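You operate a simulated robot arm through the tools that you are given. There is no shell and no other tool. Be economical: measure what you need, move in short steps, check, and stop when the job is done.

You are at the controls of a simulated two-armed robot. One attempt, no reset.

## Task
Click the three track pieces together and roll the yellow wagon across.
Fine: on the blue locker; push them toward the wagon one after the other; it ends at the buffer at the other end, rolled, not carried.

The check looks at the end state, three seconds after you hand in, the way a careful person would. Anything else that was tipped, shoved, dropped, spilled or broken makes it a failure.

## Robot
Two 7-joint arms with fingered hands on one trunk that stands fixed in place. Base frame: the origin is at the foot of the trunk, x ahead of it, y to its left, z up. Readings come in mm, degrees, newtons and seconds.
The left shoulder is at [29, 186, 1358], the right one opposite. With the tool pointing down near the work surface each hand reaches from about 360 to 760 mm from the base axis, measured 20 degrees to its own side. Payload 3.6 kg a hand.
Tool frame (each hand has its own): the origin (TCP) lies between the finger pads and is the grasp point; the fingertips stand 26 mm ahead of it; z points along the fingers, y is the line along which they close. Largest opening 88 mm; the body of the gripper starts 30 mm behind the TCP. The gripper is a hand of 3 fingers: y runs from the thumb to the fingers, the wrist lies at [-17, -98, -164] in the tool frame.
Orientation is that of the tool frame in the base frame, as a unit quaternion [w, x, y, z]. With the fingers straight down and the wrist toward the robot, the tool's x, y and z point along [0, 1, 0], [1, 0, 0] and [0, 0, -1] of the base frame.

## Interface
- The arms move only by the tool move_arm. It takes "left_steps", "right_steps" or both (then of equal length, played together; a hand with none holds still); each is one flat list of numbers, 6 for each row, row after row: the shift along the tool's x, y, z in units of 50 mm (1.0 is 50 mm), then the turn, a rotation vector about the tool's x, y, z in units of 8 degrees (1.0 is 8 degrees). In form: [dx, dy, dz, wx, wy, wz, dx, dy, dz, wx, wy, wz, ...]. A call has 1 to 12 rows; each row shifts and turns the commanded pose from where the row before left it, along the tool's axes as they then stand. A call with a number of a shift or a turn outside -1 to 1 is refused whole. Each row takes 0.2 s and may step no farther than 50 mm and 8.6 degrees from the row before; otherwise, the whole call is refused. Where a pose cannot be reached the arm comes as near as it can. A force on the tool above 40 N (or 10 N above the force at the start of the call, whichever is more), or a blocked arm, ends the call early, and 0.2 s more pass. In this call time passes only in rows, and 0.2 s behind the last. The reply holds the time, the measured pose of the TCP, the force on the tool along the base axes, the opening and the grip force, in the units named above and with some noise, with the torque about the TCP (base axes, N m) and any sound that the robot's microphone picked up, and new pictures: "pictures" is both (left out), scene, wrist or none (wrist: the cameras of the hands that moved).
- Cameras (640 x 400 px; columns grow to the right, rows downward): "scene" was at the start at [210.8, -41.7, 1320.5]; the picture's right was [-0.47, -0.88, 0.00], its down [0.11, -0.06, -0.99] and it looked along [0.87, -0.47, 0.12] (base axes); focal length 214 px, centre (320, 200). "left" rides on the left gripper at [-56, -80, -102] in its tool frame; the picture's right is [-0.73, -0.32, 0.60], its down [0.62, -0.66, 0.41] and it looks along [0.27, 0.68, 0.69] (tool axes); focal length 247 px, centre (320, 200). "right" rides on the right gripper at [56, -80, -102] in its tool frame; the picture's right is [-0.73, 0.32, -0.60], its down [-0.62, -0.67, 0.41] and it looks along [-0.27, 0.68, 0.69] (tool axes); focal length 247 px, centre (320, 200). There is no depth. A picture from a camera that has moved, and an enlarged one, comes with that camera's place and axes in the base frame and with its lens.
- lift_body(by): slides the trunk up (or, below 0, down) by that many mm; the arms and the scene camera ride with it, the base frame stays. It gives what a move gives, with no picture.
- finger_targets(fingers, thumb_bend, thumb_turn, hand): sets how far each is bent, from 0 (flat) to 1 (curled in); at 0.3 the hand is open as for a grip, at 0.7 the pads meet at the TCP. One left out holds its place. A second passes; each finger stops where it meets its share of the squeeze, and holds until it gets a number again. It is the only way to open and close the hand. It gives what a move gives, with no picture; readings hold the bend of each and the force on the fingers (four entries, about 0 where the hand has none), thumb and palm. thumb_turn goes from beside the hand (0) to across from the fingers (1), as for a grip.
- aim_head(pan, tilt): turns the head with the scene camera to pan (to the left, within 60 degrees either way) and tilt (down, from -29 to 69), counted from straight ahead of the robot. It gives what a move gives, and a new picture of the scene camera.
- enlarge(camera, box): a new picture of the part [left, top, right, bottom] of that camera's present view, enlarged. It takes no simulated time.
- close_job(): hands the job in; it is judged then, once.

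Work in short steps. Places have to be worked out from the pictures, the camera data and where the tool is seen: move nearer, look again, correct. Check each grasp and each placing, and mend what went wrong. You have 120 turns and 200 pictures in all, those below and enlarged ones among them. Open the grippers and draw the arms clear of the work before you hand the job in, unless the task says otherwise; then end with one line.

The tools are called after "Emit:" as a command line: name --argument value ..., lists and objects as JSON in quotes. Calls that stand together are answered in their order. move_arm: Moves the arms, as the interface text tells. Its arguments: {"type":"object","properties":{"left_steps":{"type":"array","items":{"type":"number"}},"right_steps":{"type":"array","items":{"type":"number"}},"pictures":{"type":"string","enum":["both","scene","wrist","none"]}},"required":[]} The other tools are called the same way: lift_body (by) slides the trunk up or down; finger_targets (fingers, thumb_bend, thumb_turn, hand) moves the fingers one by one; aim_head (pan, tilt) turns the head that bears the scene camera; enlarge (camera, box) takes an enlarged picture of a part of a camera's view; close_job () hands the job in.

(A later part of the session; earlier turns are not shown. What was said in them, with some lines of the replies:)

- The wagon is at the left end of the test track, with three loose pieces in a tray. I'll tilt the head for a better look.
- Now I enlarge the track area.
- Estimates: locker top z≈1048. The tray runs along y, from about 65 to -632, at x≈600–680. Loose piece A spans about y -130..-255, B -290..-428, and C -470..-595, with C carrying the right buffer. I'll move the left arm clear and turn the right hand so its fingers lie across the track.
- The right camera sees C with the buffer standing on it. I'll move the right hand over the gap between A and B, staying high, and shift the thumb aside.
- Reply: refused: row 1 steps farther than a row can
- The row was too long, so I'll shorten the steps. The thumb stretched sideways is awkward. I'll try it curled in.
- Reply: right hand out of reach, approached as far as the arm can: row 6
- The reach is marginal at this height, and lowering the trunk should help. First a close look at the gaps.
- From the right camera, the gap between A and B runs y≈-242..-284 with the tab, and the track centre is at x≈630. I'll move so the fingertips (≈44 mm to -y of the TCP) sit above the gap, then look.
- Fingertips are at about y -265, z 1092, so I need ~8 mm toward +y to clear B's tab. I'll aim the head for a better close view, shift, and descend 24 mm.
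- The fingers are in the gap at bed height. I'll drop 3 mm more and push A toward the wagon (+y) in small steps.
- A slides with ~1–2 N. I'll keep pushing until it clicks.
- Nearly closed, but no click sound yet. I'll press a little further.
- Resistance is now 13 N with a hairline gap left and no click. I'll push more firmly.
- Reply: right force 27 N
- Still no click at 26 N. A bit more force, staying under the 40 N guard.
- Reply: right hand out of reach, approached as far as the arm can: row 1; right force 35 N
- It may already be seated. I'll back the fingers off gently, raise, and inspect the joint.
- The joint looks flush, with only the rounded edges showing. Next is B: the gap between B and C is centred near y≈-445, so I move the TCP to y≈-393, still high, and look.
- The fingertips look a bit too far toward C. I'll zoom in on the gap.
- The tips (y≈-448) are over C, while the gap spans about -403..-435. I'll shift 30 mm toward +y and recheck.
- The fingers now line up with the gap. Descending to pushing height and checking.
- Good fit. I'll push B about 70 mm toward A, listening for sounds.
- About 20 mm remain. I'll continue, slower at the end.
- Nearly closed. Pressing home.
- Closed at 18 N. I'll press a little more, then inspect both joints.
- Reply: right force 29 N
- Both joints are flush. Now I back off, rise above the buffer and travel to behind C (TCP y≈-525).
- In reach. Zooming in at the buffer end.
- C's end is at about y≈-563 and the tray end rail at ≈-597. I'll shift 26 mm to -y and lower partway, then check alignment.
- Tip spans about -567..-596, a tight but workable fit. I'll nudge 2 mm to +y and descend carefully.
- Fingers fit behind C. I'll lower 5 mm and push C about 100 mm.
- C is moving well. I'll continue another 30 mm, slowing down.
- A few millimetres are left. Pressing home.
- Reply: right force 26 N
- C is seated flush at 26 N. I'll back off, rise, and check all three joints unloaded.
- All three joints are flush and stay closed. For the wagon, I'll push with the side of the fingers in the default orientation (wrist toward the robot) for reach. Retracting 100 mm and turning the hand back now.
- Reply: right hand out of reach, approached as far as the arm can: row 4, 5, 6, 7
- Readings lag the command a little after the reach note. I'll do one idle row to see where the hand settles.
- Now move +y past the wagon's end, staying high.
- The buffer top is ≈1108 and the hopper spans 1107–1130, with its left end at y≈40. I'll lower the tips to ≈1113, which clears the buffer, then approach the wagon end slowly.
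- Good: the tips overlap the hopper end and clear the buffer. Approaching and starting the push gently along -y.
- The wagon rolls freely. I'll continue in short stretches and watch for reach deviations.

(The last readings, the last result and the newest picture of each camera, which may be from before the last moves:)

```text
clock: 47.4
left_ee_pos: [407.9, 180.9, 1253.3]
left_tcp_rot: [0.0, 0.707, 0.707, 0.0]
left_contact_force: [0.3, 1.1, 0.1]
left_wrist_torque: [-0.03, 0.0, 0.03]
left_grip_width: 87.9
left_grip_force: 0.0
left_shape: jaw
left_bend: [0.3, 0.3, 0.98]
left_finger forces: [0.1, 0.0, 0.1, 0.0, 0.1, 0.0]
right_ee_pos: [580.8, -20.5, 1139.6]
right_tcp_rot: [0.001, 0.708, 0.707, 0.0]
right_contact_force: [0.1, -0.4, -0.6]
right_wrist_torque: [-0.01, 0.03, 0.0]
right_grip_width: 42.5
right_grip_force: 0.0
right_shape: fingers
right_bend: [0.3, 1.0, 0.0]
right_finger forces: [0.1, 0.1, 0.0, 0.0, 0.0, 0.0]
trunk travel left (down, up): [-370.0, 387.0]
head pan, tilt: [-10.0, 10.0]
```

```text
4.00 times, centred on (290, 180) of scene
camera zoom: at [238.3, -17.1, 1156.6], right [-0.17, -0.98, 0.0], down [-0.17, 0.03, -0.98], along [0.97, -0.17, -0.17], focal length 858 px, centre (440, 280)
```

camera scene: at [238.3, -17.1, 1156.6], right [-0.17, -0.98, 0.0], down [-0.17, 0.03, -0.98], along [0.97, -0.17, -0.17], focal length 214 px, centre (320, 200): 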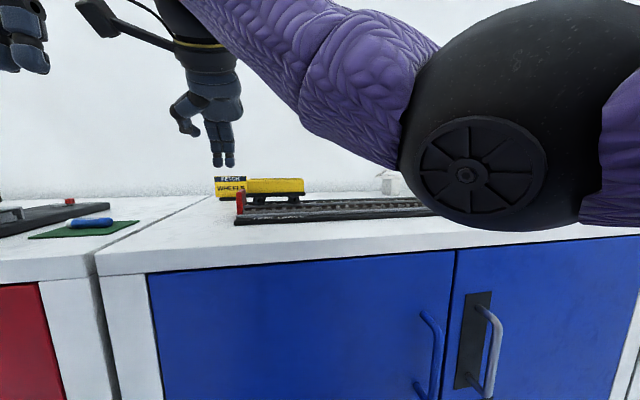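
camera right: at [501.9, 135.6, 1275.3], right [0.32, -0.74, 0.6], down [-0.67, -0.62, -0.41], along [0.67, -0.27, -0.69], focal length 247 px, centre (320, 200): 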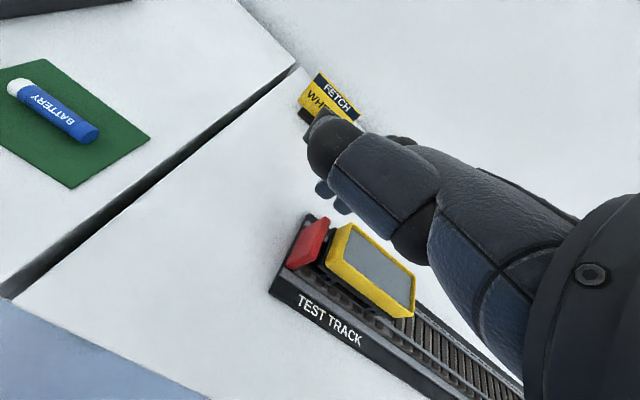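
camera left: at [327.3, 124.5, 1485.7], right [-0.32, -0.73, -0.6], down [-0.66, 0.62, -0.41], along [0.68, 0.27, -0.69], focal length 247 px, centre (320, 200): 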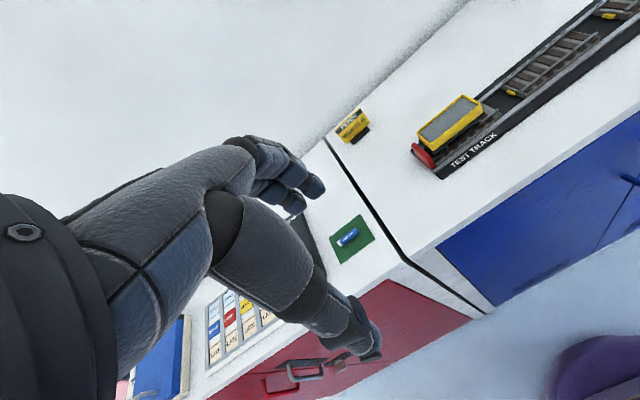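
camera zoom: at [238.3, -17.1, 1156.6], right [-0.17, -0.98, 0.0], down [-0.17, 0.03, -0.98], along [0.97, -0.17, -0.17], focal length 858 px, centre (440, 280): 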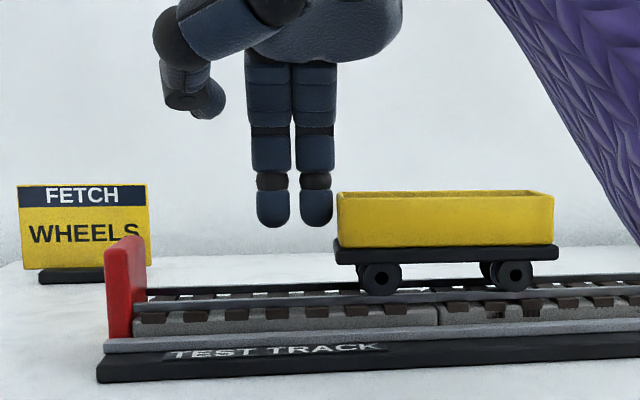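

Working well, with the front wheels crossing the first joint. Continuing.

Emit:
move_arm --right_steps '[-0.15, 0, 0, 0, 0, 0, -0.15, 0, 0, 0, 0, 0, -0.15, 0, 0, 0, 0, 0, -0.15, 0, 0, 0, 0, 0, -0.15, 0, 0, 0, 0, 0, -0.15, 0, 0, 0, 0, 0, -0.15, 0, 0, 0, 0, 0, -0.15, 0, 0, 0, 0, 0, -0.15, 0, 0, 0, 0, 0, -0.15, 0, 0, 0, 0, 0]' --pictures "scene"

```text
clock: 49.6
left_ee_pos: [407.7, 180.1, 1252.6]
left_tcp_rot: [0.0, 0.706, 0.708, 0.0]
left_contact_force: [-0.2, -0.3, 0.1]
left_wrist_torque: [-0.02, -0.01, 0.01]
left_grip_width: 87.6
left_grip_force: 0.0
left_shape: jaw
left_bend: [0.3, 0.3, 0.98]
left_finger forces: [0.0, 0.0, 0.1, 0.0, 0.0, 0.0]
right_ee_pos: [579.6, -93.8, 1139.4]
right_tcp_rot: [0.001, 0.707, 0.707, 0.0]
right_contact_force: [-0.3, -0.3, 0.3]
right_wrist_torque: [-0.02, 0.01, 0.02]
right_grip_width: 42.7
right_grip_force: 0.0
right_shape: fingers
right_bend: [0.3, 1.0, 0.0]
right_finger forces: [0.0, 0.1, 0.1, 0.0, 0.0, 0.0]
trunk travel left (down, up): [-370.0, 387.0]
head pan, tilt: [-10.0, 10.0]
camera scene: at [238.3, -17.2, 1156.6], right [-0.17, -0.98, 0.0], down [-0.17, 0.03, -0.98], along [0.97, -0.17, -0.17], focal length 214 px, centre (320, 200)
```

scene: 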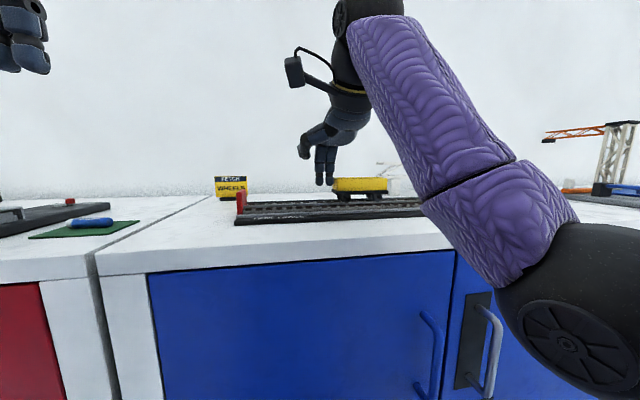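

The wagon keeps rolling and the elbow stays short of the locker edge. Continuing about 100 mm more, then re-aiming the view.

Emit:
move_arm --right_steps '[-0.16, 0, 0, 0, 0, 0, -0.16, 0, 0, 0, 0, 0, -0.16, 0, 0, 0, 0, 0, -0.16, 0, 0, 0, 0, 0, -0.16, 0, 0, 0, 0, 0, -0.16, 0, 0, 0, 0, 0, -0.16, 0, 0, 0, 0, 0, -0.16, 0, 0, 0, 0, 0, -0.16, 0, 0, 0, 0, 0, -0.16, 0, 0, 0, 0, 0, -0.16, 0, 0, 0, 0, 0]' --pictures "both"

```text
clock: 52.0
left_ee_pos: [406.2, 180.9, 1253.0]
left_tcp_rot: [0.0, 0.707, 0.707, 0.0]
left_contact_force: [0.4, 0.4, -0.5]
left_wrist_torque: [-0.02, 0.0, -0.02]
left_grip_width: 88.1
left_grip_force: 0.0
left_shape: jaw
left_bend: [0.3, 0.3, 0.98]
left_finger forces: [0.0, 0.1, 0.1, 0.0, 0.0, 0.0]
right_ee_pos: [580.0, -181.9, 1139.9]
right_tcp_rot: [0.0, 0.706, 0.708, 0.0]
right_contact_force: [1.1, -0.3, -0.4]
right_wrist_torque: [0.01, -0.04, 0.01]
right_grip_width: 42.6
right_grip_force: 0.1
right_shape: fingers
right_bend: [0.3, 1.0, 0.0]
right_finger forces: [0.1, 0.0, 0.0, 0.0, 0.0, 0.1]
trunk travel left (down, up): [-370.0, 387.0]
head pan, tilt: [-10.0, 10.0]
camera scene: at [238.3, -17.2, 1156.6], right [-0.17, -0.98, 0.0], down [-0.17, 0.03, -0.98], along [0.97, -0.17, -0.17], focal length 214 px, centre (320, 200)
camera right: at [501.7, -126.3, 1241.4], right [0.32, -0.73, 0.6], down [-0.67, -0.62, -0.41], along [0.68, -0.27, -0.69], focal length 247 px, centre (320, 200)
```

scene: 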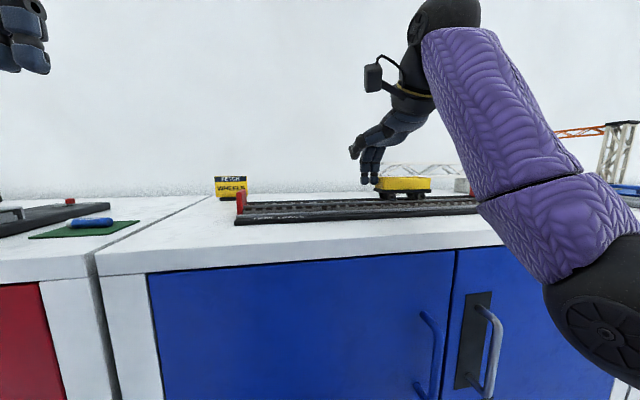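
right: 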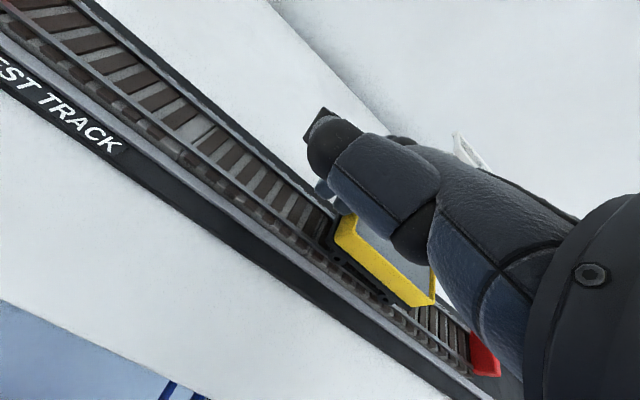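

Continuing another ~70 mm.

Emit:
move_arm --right_steps '[-0.16, 0, 0, 0, 0, 0, -0.16, 0, 0, 0, 0, 0, -0.16, 0, 0, 0, 0, 0, -0.16, 0, 0, 0, 0, 0, -0.16, 0, 0, 0, 0, 0, -0.16, 0, 0, 0, 0, 0, -0.16, 0, 0, 0, 0, 0, -0.16, 0, 0, 0, 0, 0]' --pictures "wrist"

Emit:
enlarge --camera "scene" --box '[340, 120, 500, 220]'

```text
clock: 53.8
left_ee_pos: [407.4, 180.4, 1253.5]
left_tcp_rot: [0.0, 0.707, 0.707, 0.0]
left_contact_force: [-0.9, 0.8, -0.3]
left_wrist_torque: [0.02, -0.01, -0.01]
left_grip_width: 87.8
left_grip_force: 0.1
left_shape: jaw
left_bend: [0.3, 0.3, 0.98]
left_finger forces: [0.0, 0.0, 0.0, 0.1, 0.0, 0.0]
right_ee_pos: [580.6, -245.9, 1139.3]
right_tcp_rot: [0.0, 0.707, 0.707, 0.0]
right_contact_force: [-0.8, 0.5, 0.1]
right_wrist_torque: [0.0, -0.01, 0.0]
right_grip_width: 42.5
right_grip_force: 0.1
right_shape: fingers
right_bend: [0.3, 1.0, 0.0]
right_finger forces: [0.0, 0.0, 0.1, 0.0, 0.0, 0.1]
trunk travel left (down, up): [-370.0, 387.0]
head pan, tilt: [-10.0, 10.0]
camera right: at [501.7, -190.2, 1241.7], right [0.32, -0.73, 0.6], down [-0.67, -0.62, -0.41], along [0.68, -0.27, -0.69], focal length 247 px, centre (320, 200)
```

right: 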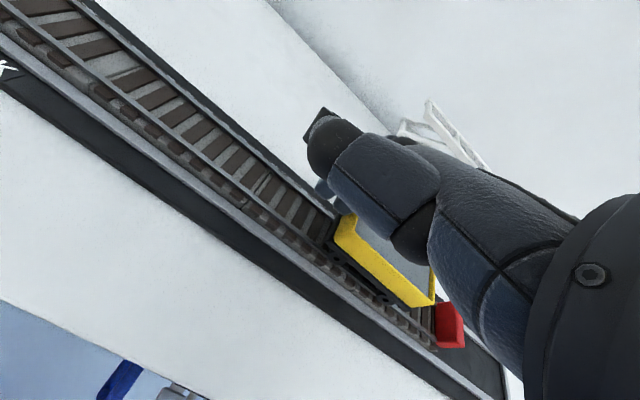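

```text
4.00 times, centred on (420, 170) of scene
camera zoom: at [238.3, -17.2, 1156.6], right [-0.17, -0.98, 0.0], down [-0.17, 0.03, -0.98], along [0.97, -0.17, -0.17], focal length 858 px, centre (-80, 320)
```

zoom: 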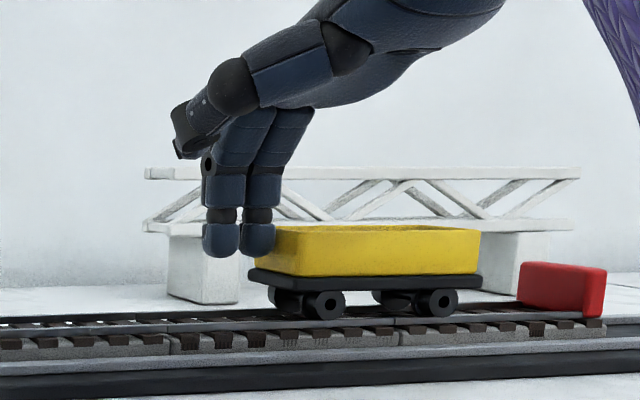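

About 25–30 mm remain to the buffer. Slowing down.

Emit:
move_arm --right_steps '[-0.12, 0, 0, 0, 0, 0, -0.12, 0, 0, 0, 0, 0, -0.1, 0, 0, 0, 0, 0, -0.06, 0, 0, 0, 0, 0, -0.06, 0, 0, 0, 0, 0]' --pictures "none"

Emit:
enlarge --camera "scene" --box '[380, 150, 500, 225]'

```text
clock: 55.0
left_ee_pos: [406.3, 182.0, 1253.0]
left_tcp_rot: [0.0, 0.707, 0.707, 0.001]
left_contact_force: [0.5, 0.4, 0.6]
left_wrist_torque: [-0.02, 0.0, -0.02]
left_grip_width: 87.7
left_grip_force: 0.1
left_shape: jaw
left_bend: [0.3, 0.3, 0.98]
left_finger forces: [0.1, 0.0, 0.0, 0.1, 0.0, 0.0]
right_ee_pos: [580.5, -268.6, 1140.2]
right_tcp_rot: [0.0, 0.707, 0.707, 0.0]
right_contact_force: [-0.3, -0.4, 0.5]
right_wrist_torque: [0.01, 0.01, 0.01]
right_grip_width: 42.7
right_grip_force: 0.0
right_shape: fingers
right_bend: [0.3, 1.0, 0.0]
right_finger forces: [0.1, 0.0, 0.0, 0.0, 0.0, 0.0]
trunk travel left (down, up): [-370.0, 387.0]
head pan, tilt: [-10.0, 10.0]
```

```text
5.33 times, centred on (440, 188) of scene
camera zoom: at [238.3, -17.2, 1156.6], right [-0.17, -0.98, 0.0], down [-0.17, 0.03, -0.98], along [0.97, -0.17, -0.17], focal length 1144 px, centre (-320, 267)
```

zoom: 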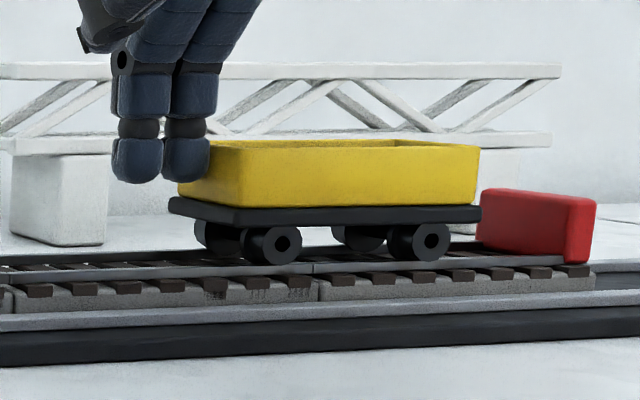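

The buffer's near corner is still ~35 mm beyond the wagon's front. Continuing until contact.

Emit:
move_arm --right_steps '[-0.12, 0, 0, 0, 0, 0, -0.12, 0, 0, 0, 0, 0, -0.1, 0, 0, 0, 0, 0, -0.08, 0, 0, 0, 0, 0, -0.06, 0, 0, 0, 0, 0]' --pictures "none"

Emit:
enlarge --camera "scene" --box '[380, 150, 500, 225]'

```text
clock: 56.2
left_ee_pos: [407.9, 180.8, 1254.4]
left_tcp_rot: [0.0, 0.707, 0.707, 0.0]
left_contact_force: [0.1, 0.4, -0.4]
left_wrist_torque: [-0.02, 0.04, 0.01]
left_grip_width: 88.0
left_grip_force: 0.0
left_shape: jaw
left_bend: [0.3, 0.3, 0.98]
left_finger forces: [0.1, 0.0, 0.1, 0.0, 0.1, 0.1]
right_ee_pos: [581.3, -293.4, 1139.9]
right_tcp_rot: [0.0, 0.707, 0.707, 0.001]
right_contact_force: [-0.3, 0.2, 0.5]
right_wrist_torque: [-0.01, -0.01, -0.02]
right_grip_width: 43.0
right_grip_force: 0.0
right_shape: fingers
right_bend: [0.3, 1.0, 0.0]
right_finger forces: [0.0, 0.1, 0.0, 0.0, 0.0, 0.0]
trunk travel left (down, up): [-370.0, 387.0]
head pan, tilt: [-10.0, 10.0]
```

```text
5.33 times, centred on (440, 188) of scene
camera zoom: at [238.3, -17.2, 1156.6], right [-0.17, -0.98, 0.0], down [-0.17, 0.03, -0.98], along [0.97, -0.17, -0.17], focal length 1144 px, centre (-320, 267)
```

zoom: 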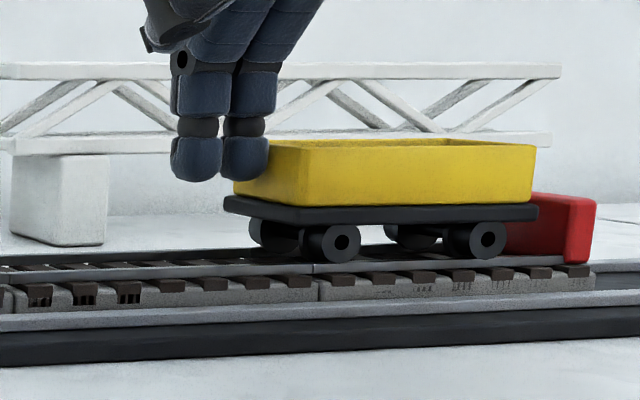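

About 12 mm to go. Slow 3 mm steps until contact.

Emit:
move_arm --right_steps '[-0.06, 0, 0, 0, 0, 0, -0.06, 0, 0, 0, 0, 0, -0.05, 0, 0, 0, 0, 0, -0.04, 0, 0, 0, 0, 0, -0.04, 0, 0, 0, 0, 0]' --pictures "none"

Emit:
enlarge --camera "scene" --box '[400, 150, 496, 210]'

```text
clock: 57.4
left_ee_pos: [407.2, 181.5, 1253.1]
left_tcp_rot: [0.0, 0.707, 0.708, 0.0]
left_contact_force: [-0.4, 0.0, 0.1]
left_wrist_torque: [0.01, -0.02, 0.01]
left_grip_width: 87.7
left_grip_force: 0.1
left_shape: jaw
left_bend: [0.3, 0.3, 0.98]
left_finger forces: [0.0, 0.0, 0.0, 0.0, 0.0, 0.0]
right_ee_pos: [579.4, -306.8, 1139.5]
right_tcp_rot: [0.0, 0.707, 0.707, 0.0]
right_contact_force: [-0.5, 0.2, -0.6]
right_wrist_torque: [0.0, -0.01, -0.01]
right_grip_width: 42.9
right_grip_force: 0.1
right_shape: fingers
right_bend: [0.3, 1.0, 0.0]
right_finger forces: [0.1, 0.0, 0.1, 0.0, 0.0, 0.0]
trunk travel left (down, up): [-370.0, 387.0]
head pan, tilt: [-10.0, 10.0]
```

```text
6.67 times, centred on (448, 180) of scene
camera zoom: at [238.3, -17.1, 1156.6], right [-0.17, -0.98, 0.0], down [-0.17, 0.03, -0.98], along [0.97, -0.17, -0.17], focal length 1430 px, centre (-533, 333)
```

zoom: 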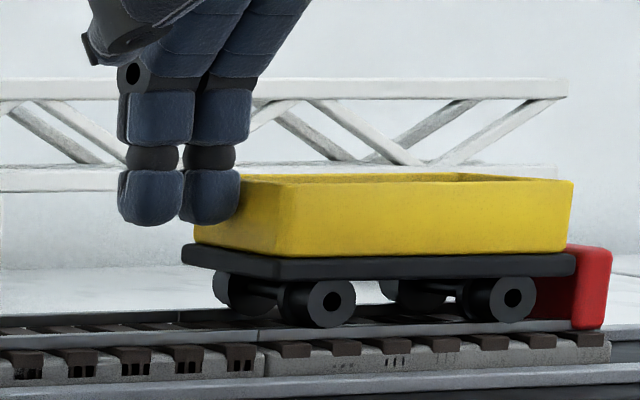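

Almost touching, still no force. A few more 2 mm steps until I feel contact.

Emit:
move_arm --right_steps '[-0.04, 0, 0, 0, 0, 0, -0.04, 0, 0, 0, 0, 0, -0.03, 0, 0, 0, 0, 0]' --pictures "none"

Emit:
enlarge --camera "scene" --box '[400, 150, 496, 210]'

```text
clock: 58.2
left_ee_pos: [406.5, 181.5, 1253.3]
left_tcp_rot: [0.0, 0.707, 0.708, 0.0]
left_contact_force: [0.5, 0.2, 0.3]
left_wrist_torque: [0.01, 0.04, 0.0]
left_grip_width: 87.4
left_grip_force: 0.0
left_shape: jaw
left_bend: [0.3, 0.3, 0.98]
left_finger forces: [0.0, 0.0, 0.0, 0.0, 0.0, 0.1]
right_ee_pos: [580.4, -310.2, 1141.1]
right_tcp_rot: [0.001, 0.707, 0.707, 0.0]
right_contact_force: [0.6, -0.6, -0.6]
right_wrist_torque: [0.01, 0.0, 0.04]
right_grip_width: 42.5
right_grip_force: 0.2
right_shape: fingers
right_bend: [0.3, 1.0, 0.0]
right_finger forces: [0.0, 0.4, 0.1, 0.1, 0.0, 0.0]
trunk travel left (down, up): [-370.0, 387.0]
head pan, tilt: [-10.0, 10.0]
```

```text
6.67 times, centred on (448, 180) of scene
camera zoom: at [238.3, -17.1, 1156.6], right [-0.17, -0.98, 0.0], down [-0.17, 0.03, -0.98], along [0.97, -0.17, -0.17], focal length 1430 px, centre (-533, 333)
```

zoom: 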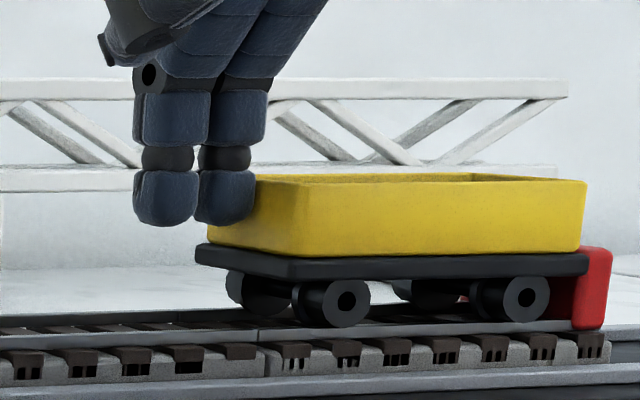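

It's still rolling freely, so I'll continue until a contact force shows.

Emit:
move_arm --right_steps '[-0.04, 0, 0, 0, 0, 0, -0.04, 0, 0, 0, 0, 0, -0.04, 0, 0, 0, 0, 0]' --pictures "none"

Emit:
enlarge --camera "scene" --box '[400, 150, 496, 210]'

```text
clock: 59.0
left_ee_pos: [406.6, 183.7, 1254.1]
left_tcp_rot: [0.001, 0.707, 0.707, -0.001]
left_contact_force: [-0.7, -0.2, 0.1]
left_wrist_torque: [0.03, -0.01, 0.02]
left_grip_width: 87.8
left_grip_force: 0.1
left_shape: jaw
left_bend: [0.3, 0.3, 0.98]
left_finger forces: [0.1, 0.1, 0.0, 0.0, 0.0, 0.0]
right_ee_pos: [580.2, -315.6, 1140.8]
right_tcp_rot: [0.0, 0.706, 0.708, 0.0]
right_contact_force: [-1.5, 9.3, 1.5]
right_wrist_torque: [0.14, -0.04, 0.51]
right_grip_width: 42.5
right_grip_force: 5.1
right_shape: fingers
right_bend: [0.31, 1.0, 0.0]
right_finger forces: [0.0, 10.1, 0.0, 0.0, 0.0, 0.1]
trunk travel left (down, up): [-370.0, 387.0]
head pan, tilt: [-10.0, 10.0]
```

```text
6.67 times, centred on (448, 180) of scene
camera zoom: at [237.9, -15.4, 1156.8], right [-0.17, -0.98, 0.0], down [-0.17, 0.03, -0.98], along [0.97, -0.17, -0.17], focal length 1430 px, centre (-533, 333)
```

zoom: 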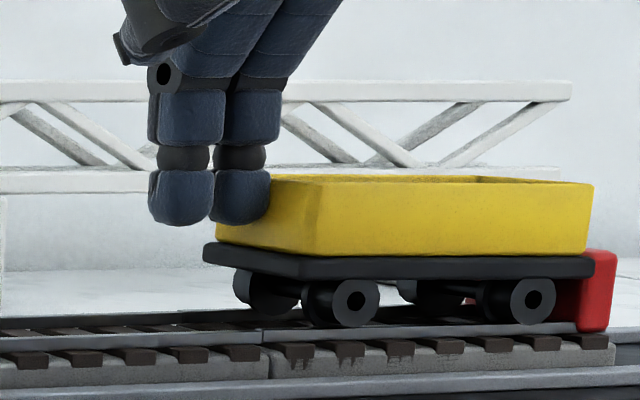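

Contact with the buffer at 9 N. I'll back off along +y, raise the hand, and inspect.

Emit:
move_arm --right_steps '[0.1, 0, 0, 0, 0, 0, 0.3, 0, 0, 0, 0, 0, 0.4, 0, 0, 0, 0, 0, 0, 0, -0.8, 0, 0, 0, 0, 0, -0.8, 0, 0, 0, 0, -0.8, 0, 0, 0, 0, 0, -0.8, 0, 0, 0, 0]' --pictures "none"

Emit:
aim_head --pan -28 --tilt 10

Emit:
enlarge --camera "right" --box '[0, 0, 640, 400]'

```text
clock: 60.6
left_ee_pos: [405.7, 180.8, 1253.5]
left_tcp_rot: [0.0, 0.707, 0.707, 0.0]
left_contact_force: [-0.1, -0.9, 0.4]
left_wrist_torque: [-0.02, -0.01, -0.01]
left_grip_width: 87.9
left_grip_force: 0.1
left_shape: jaw
left_bend: [0.3, 0.3, 0.98]
left_finger forces: [0.1, 0.1, 0.0, 0.0, 0.1, 0.0]
right_ee_pos: [500.3, -276.2, 1221.0]
right_tcp_rot: [0.0, 0.707, 0.707, 0.001]
right_contact_force: [-0.4, 0.2, 0.0]
right_wrist_torque: [-0.01, -0.04, -0.01]
right_grip_width: 42.4
right_grip_force: 0.0
right_shape: fingers
right_bend: [0.3, 1.0, 0.0]
right_finger forces: [0.0, 0.0, 0.0, 0.1, 0.0, 0.0]
trunk travel left (down, up): [-370.0, 387.0]
head pan, tilt: [-10.0, 10.0]
```

```text
clock: 61.4
left_ee_pos: [406.7, 180.1, 1252.8]
left_tcp_rot: [0.0, 0.707, 0.707, 0.0]
left_contact_force: [0.2, 0.4, -0.1]
left_wrist_torque: [0.02, -0.01, 0.01]
left_grip_width: 87.8
left_grip_force: 0.0
left_shape: jaw
left_bend: [0.3, 0.3, 0.98]
left_finger forces: [0.0, 0.1, 0.0, 0.0, 0.0, 0.0]
right_ee_pos: [499.9, -276.9, 1219.9]
right_tcp_rot: [0.0, 0.707, 0.707, 0.0]
right_contact_force: [-1.0, 0.0, 0.3]
right_wrist_torque: [0.01, -0.03, -0.02]
right_grip_width: 42.8
right_grip_force: 0.1
right_shape: fingers
right_bend: [0.3, 1.0, 0.0]
right_finger forces: [0.1, 0.1, 0.0, 0.1, 0.0, 0.0]
trunk travel left (down, up): [-370.0, 387.0]
head pan, tilt: [-28.0, 10.0]
camera scene: at [228.7, -44.6, 1156.7], right [-0.47, -0.88, 0.0], down [-0.15, 0.08, -0.98], along [0.87, -0.46, -0.17], focal length 214 px, centre (320, 200)
```

scene: 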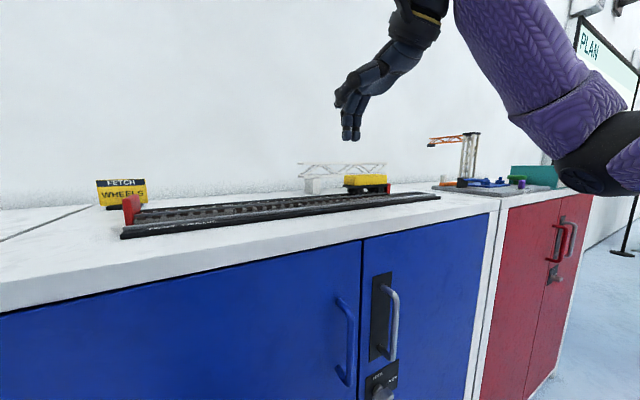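

```text
1.00 times, centred on (320, 200) of right (not enlarged: the box is as wide or as high as the picture)
camera zoom: at [421.6, -221.1, 1321.9], right [0.32, -0.73, 0.6], down [-0.67, -0.62, -0.41], along [0.68, -0.27, -0.69], focal length 247 px, centre (320, 200)
```

zoom: 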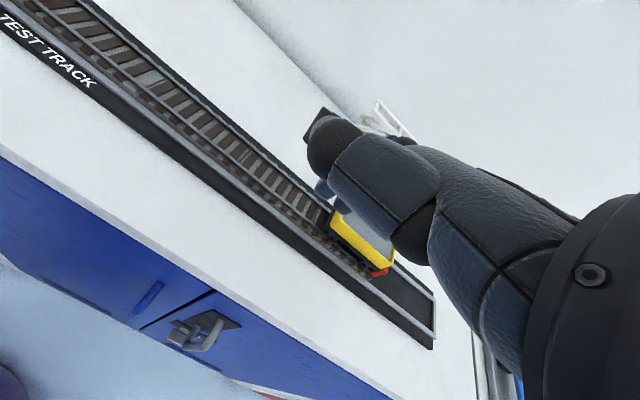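

The wagon is at the far buffer. Inspecting the joints and the wagon's contact once more.

Emit:
enlarge --camera "scene" --box '[324, 165, 404, 215]'

Emit:
enlarge --camera "scene" --box '[200, 170, 328, 250]'

```text
8.00 times, centred on (364, 190) of scene
camera zoom: at [228.7, -44.6, 1156.7], right [-0.47, -0.88, 0.0], down [-0.15, 0.08, -0.98], along [0.87, -0.46, -0.17], focal length 1716 px, centre (-32, 280)
```

zoom: 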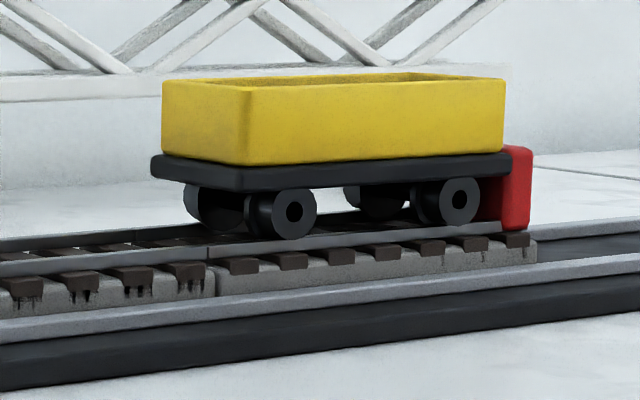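

```text
5.00 times, centred on (264, 210) of scene
camera zoom: at [228.7, -44.6, 1156.7], right [-0.47, -0.88, 0.0], down [-0.15, 0.08, -0.98], along [0.87, -0.46, -0.17], focal length 1072 px, centre (600, 150)
```

zoom: 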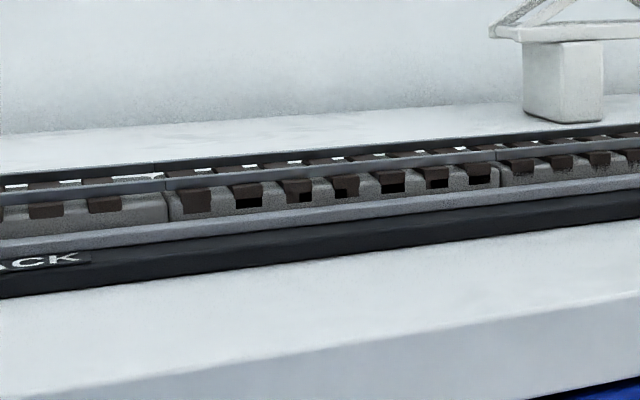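

All joints are flush (C held against the 9 N wagon contact) and the wagon rests at the buffer. I'll retract the arm a bit more, then open the hand.

Emit:
move_arm --right_steps '[0, 0, -0.9, 0, 0, 0, 0, 0, -0.9, 0, 0, 0, 0, -0.6, -0.6, 0, 0, 0]' --pictures "none"

Emit:
finger_targets --hand "right" --fingers 0.3 --thumb_bend 0.3 --thumb_turn 0.98

Emit:
aim_head --pan -20 --tilt 10

Emit:
enlarge --camera "scene" --box '[360, 150, 456, 210]'

```text
clock: 62.2
left_ee_pos: [405.6, 182.0, 1254.7]
left_tcp_rot: [0.001, 0.707, 0.707, 0.001]
left_contact_force: [0.4, 0.1, -0.4]
left_wrist_torque: [-0.02, 0.03, -0.02]
left_grip_width: 87.7
left_grip_force: 0.2
left_shape: jaw
left_bend: [0.3, 0.3, 0.98]
left_finger forces: [0.1, 0.0, 0.0, 0.0, 0.0, 0.0]
right_ee_pos: [469.2, -275.3, 1341.8]
right_tcp_rot: [0.0, 0.708, 0.707, 0.0]
right_contact_force: [-0.5, 0.5, -0.6]
right_wrist_torque: [0.02, 0.0, 0.02]
right_grip_width: 42.5
right_grip_force: 0.0
right_shape: fingers
right_bend: [0.3, 1.0, 0.0]
right_finger forces: [0.1, 0.0, 0.1, 0.1, 0.0, 0.1]
trunk travel left (down, up): [-370.0, 387.0]
head pan, tilt: [-28.0, 10.0]
```

```text
clock: 63.2
left_ee_pos: [407.5, 181.5, 1253.1]
left_tcp_rot: [0.0, 0.708, 0.706, -0.001]
left_contact_force: [-0.6, 1.2, -0.4]
left_wrist_torque: [0.02, 0.01, -0.01]
left_grip_width: 87.8
left_grip_force: 0.1
left_shape: jaw
left_bend: [0.3, 0.3, 0.98]
left_finger forces: [0.0, 0.0, 0.0, 0.1, 0.0, 0.1]
right_ee_pos: [471.0, -275.1, 1340.3]
right_tcp_rot: [0.0, 0.707, 0.707, 0.0]
right_contact_force: [0.4, 0.1, -0.5]
right_wrist_torque: [0.01, -0.03, 0.03]
right_grip_width: 88.1
right_grip_force: 0.1
right_shape: fingers
right_bend: [0.3, 0.3, 0.95]
right_finger forces: [0.0, 0.1, 0.0, 0.1, 0.1, 0.0]
trunk travel left (down, up): [-370.0, 387.0]
head pan, tilt: [-28.0, 10.0]
```

```text
clock: 63.9
left_ee_pos: [406.3, 182.0, 1253.6]
left_tcp_rot: [0.001, 0.707, 0.707, 0.0]
left_contact_force: [-0.7, -0.9, 0.0]
left_wrist_torque: [-0.02, 0.0, -0.01]
left_grip_width: 88.1
left_grip_force: 0.1
left_shape: jaw
left_bend: [0.3, 0.3, 0.98]
left_finger forces: [0.0, 0.1, 0.0, 0.0, 0.0, 0.0]
right_ee_pos: [470.4, -276.3, 1341.2]
right_tcp_rot: [0.0, 0.707, 0.707, 0.0]
right_contact_force: [0.0, 0.0, -0.8]
right_wrist_torque: [0.02, 0.01, -0.02]
right_grip_width: 88.1
right_grip_force: 0.1
right_shape: fingers
right_bend: [0.3, 0.3, 0.95]
right_finger forces: [0.0, 0.0, 0.0, 0.0, 0.0, 0.0]
trunk travel left (down, up): [-370.0, 387.0]
head pan, tilt: [-20.0, 10.0]
camera scene: at [234.0, -32.8, 1156.6], right [-0.34, -0.94, 0.0], down [-0.16, 0.06, -0.98], along [0.93, -0.34, -0.17], focal length 214 px, centre (320, 200)
```

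scene: 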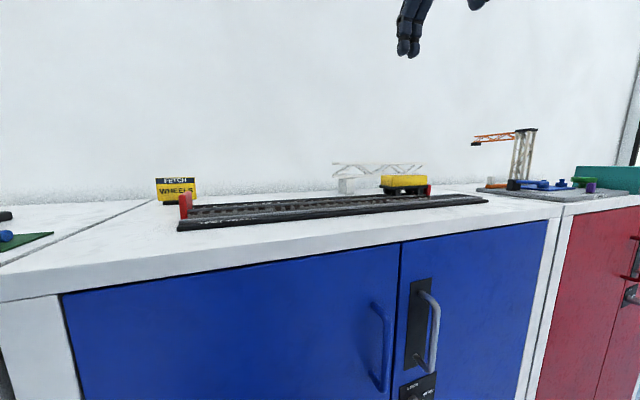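

```text
6.67 times, centred on (408, 180) of scene
camera zoom: at [234.0, -32.8, 1156.6], right [-0.34, -0.94, 0.0], down [-0.16, 0.06, -0.98], along [0.93, -0.34, -0.17], focal length 1430 px, centre (-267, 333)
```

zoom: 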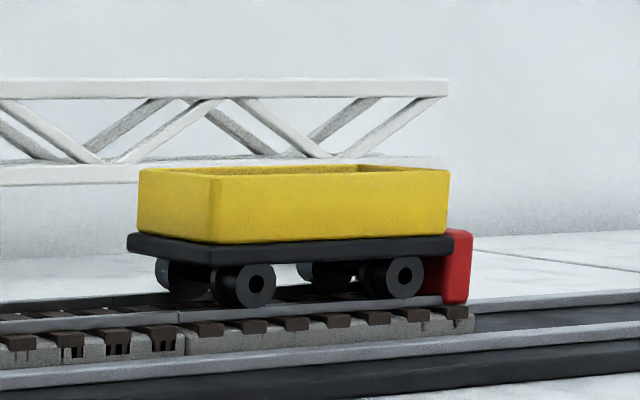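

Everything is in place and undisturbed: the track is closed, the wagon is at the far buffer, the hands are open and the arms are clear. Handing in.

Emit:
close_job

```text
The job is handed in.
```

The three track pieces are pushed together with flush joints, and the yellow wagon was rolled across and rests at the far buffer; I never heard a click sound, but the joints stayed closed when the wagon pressed the buffer at about 9 N.
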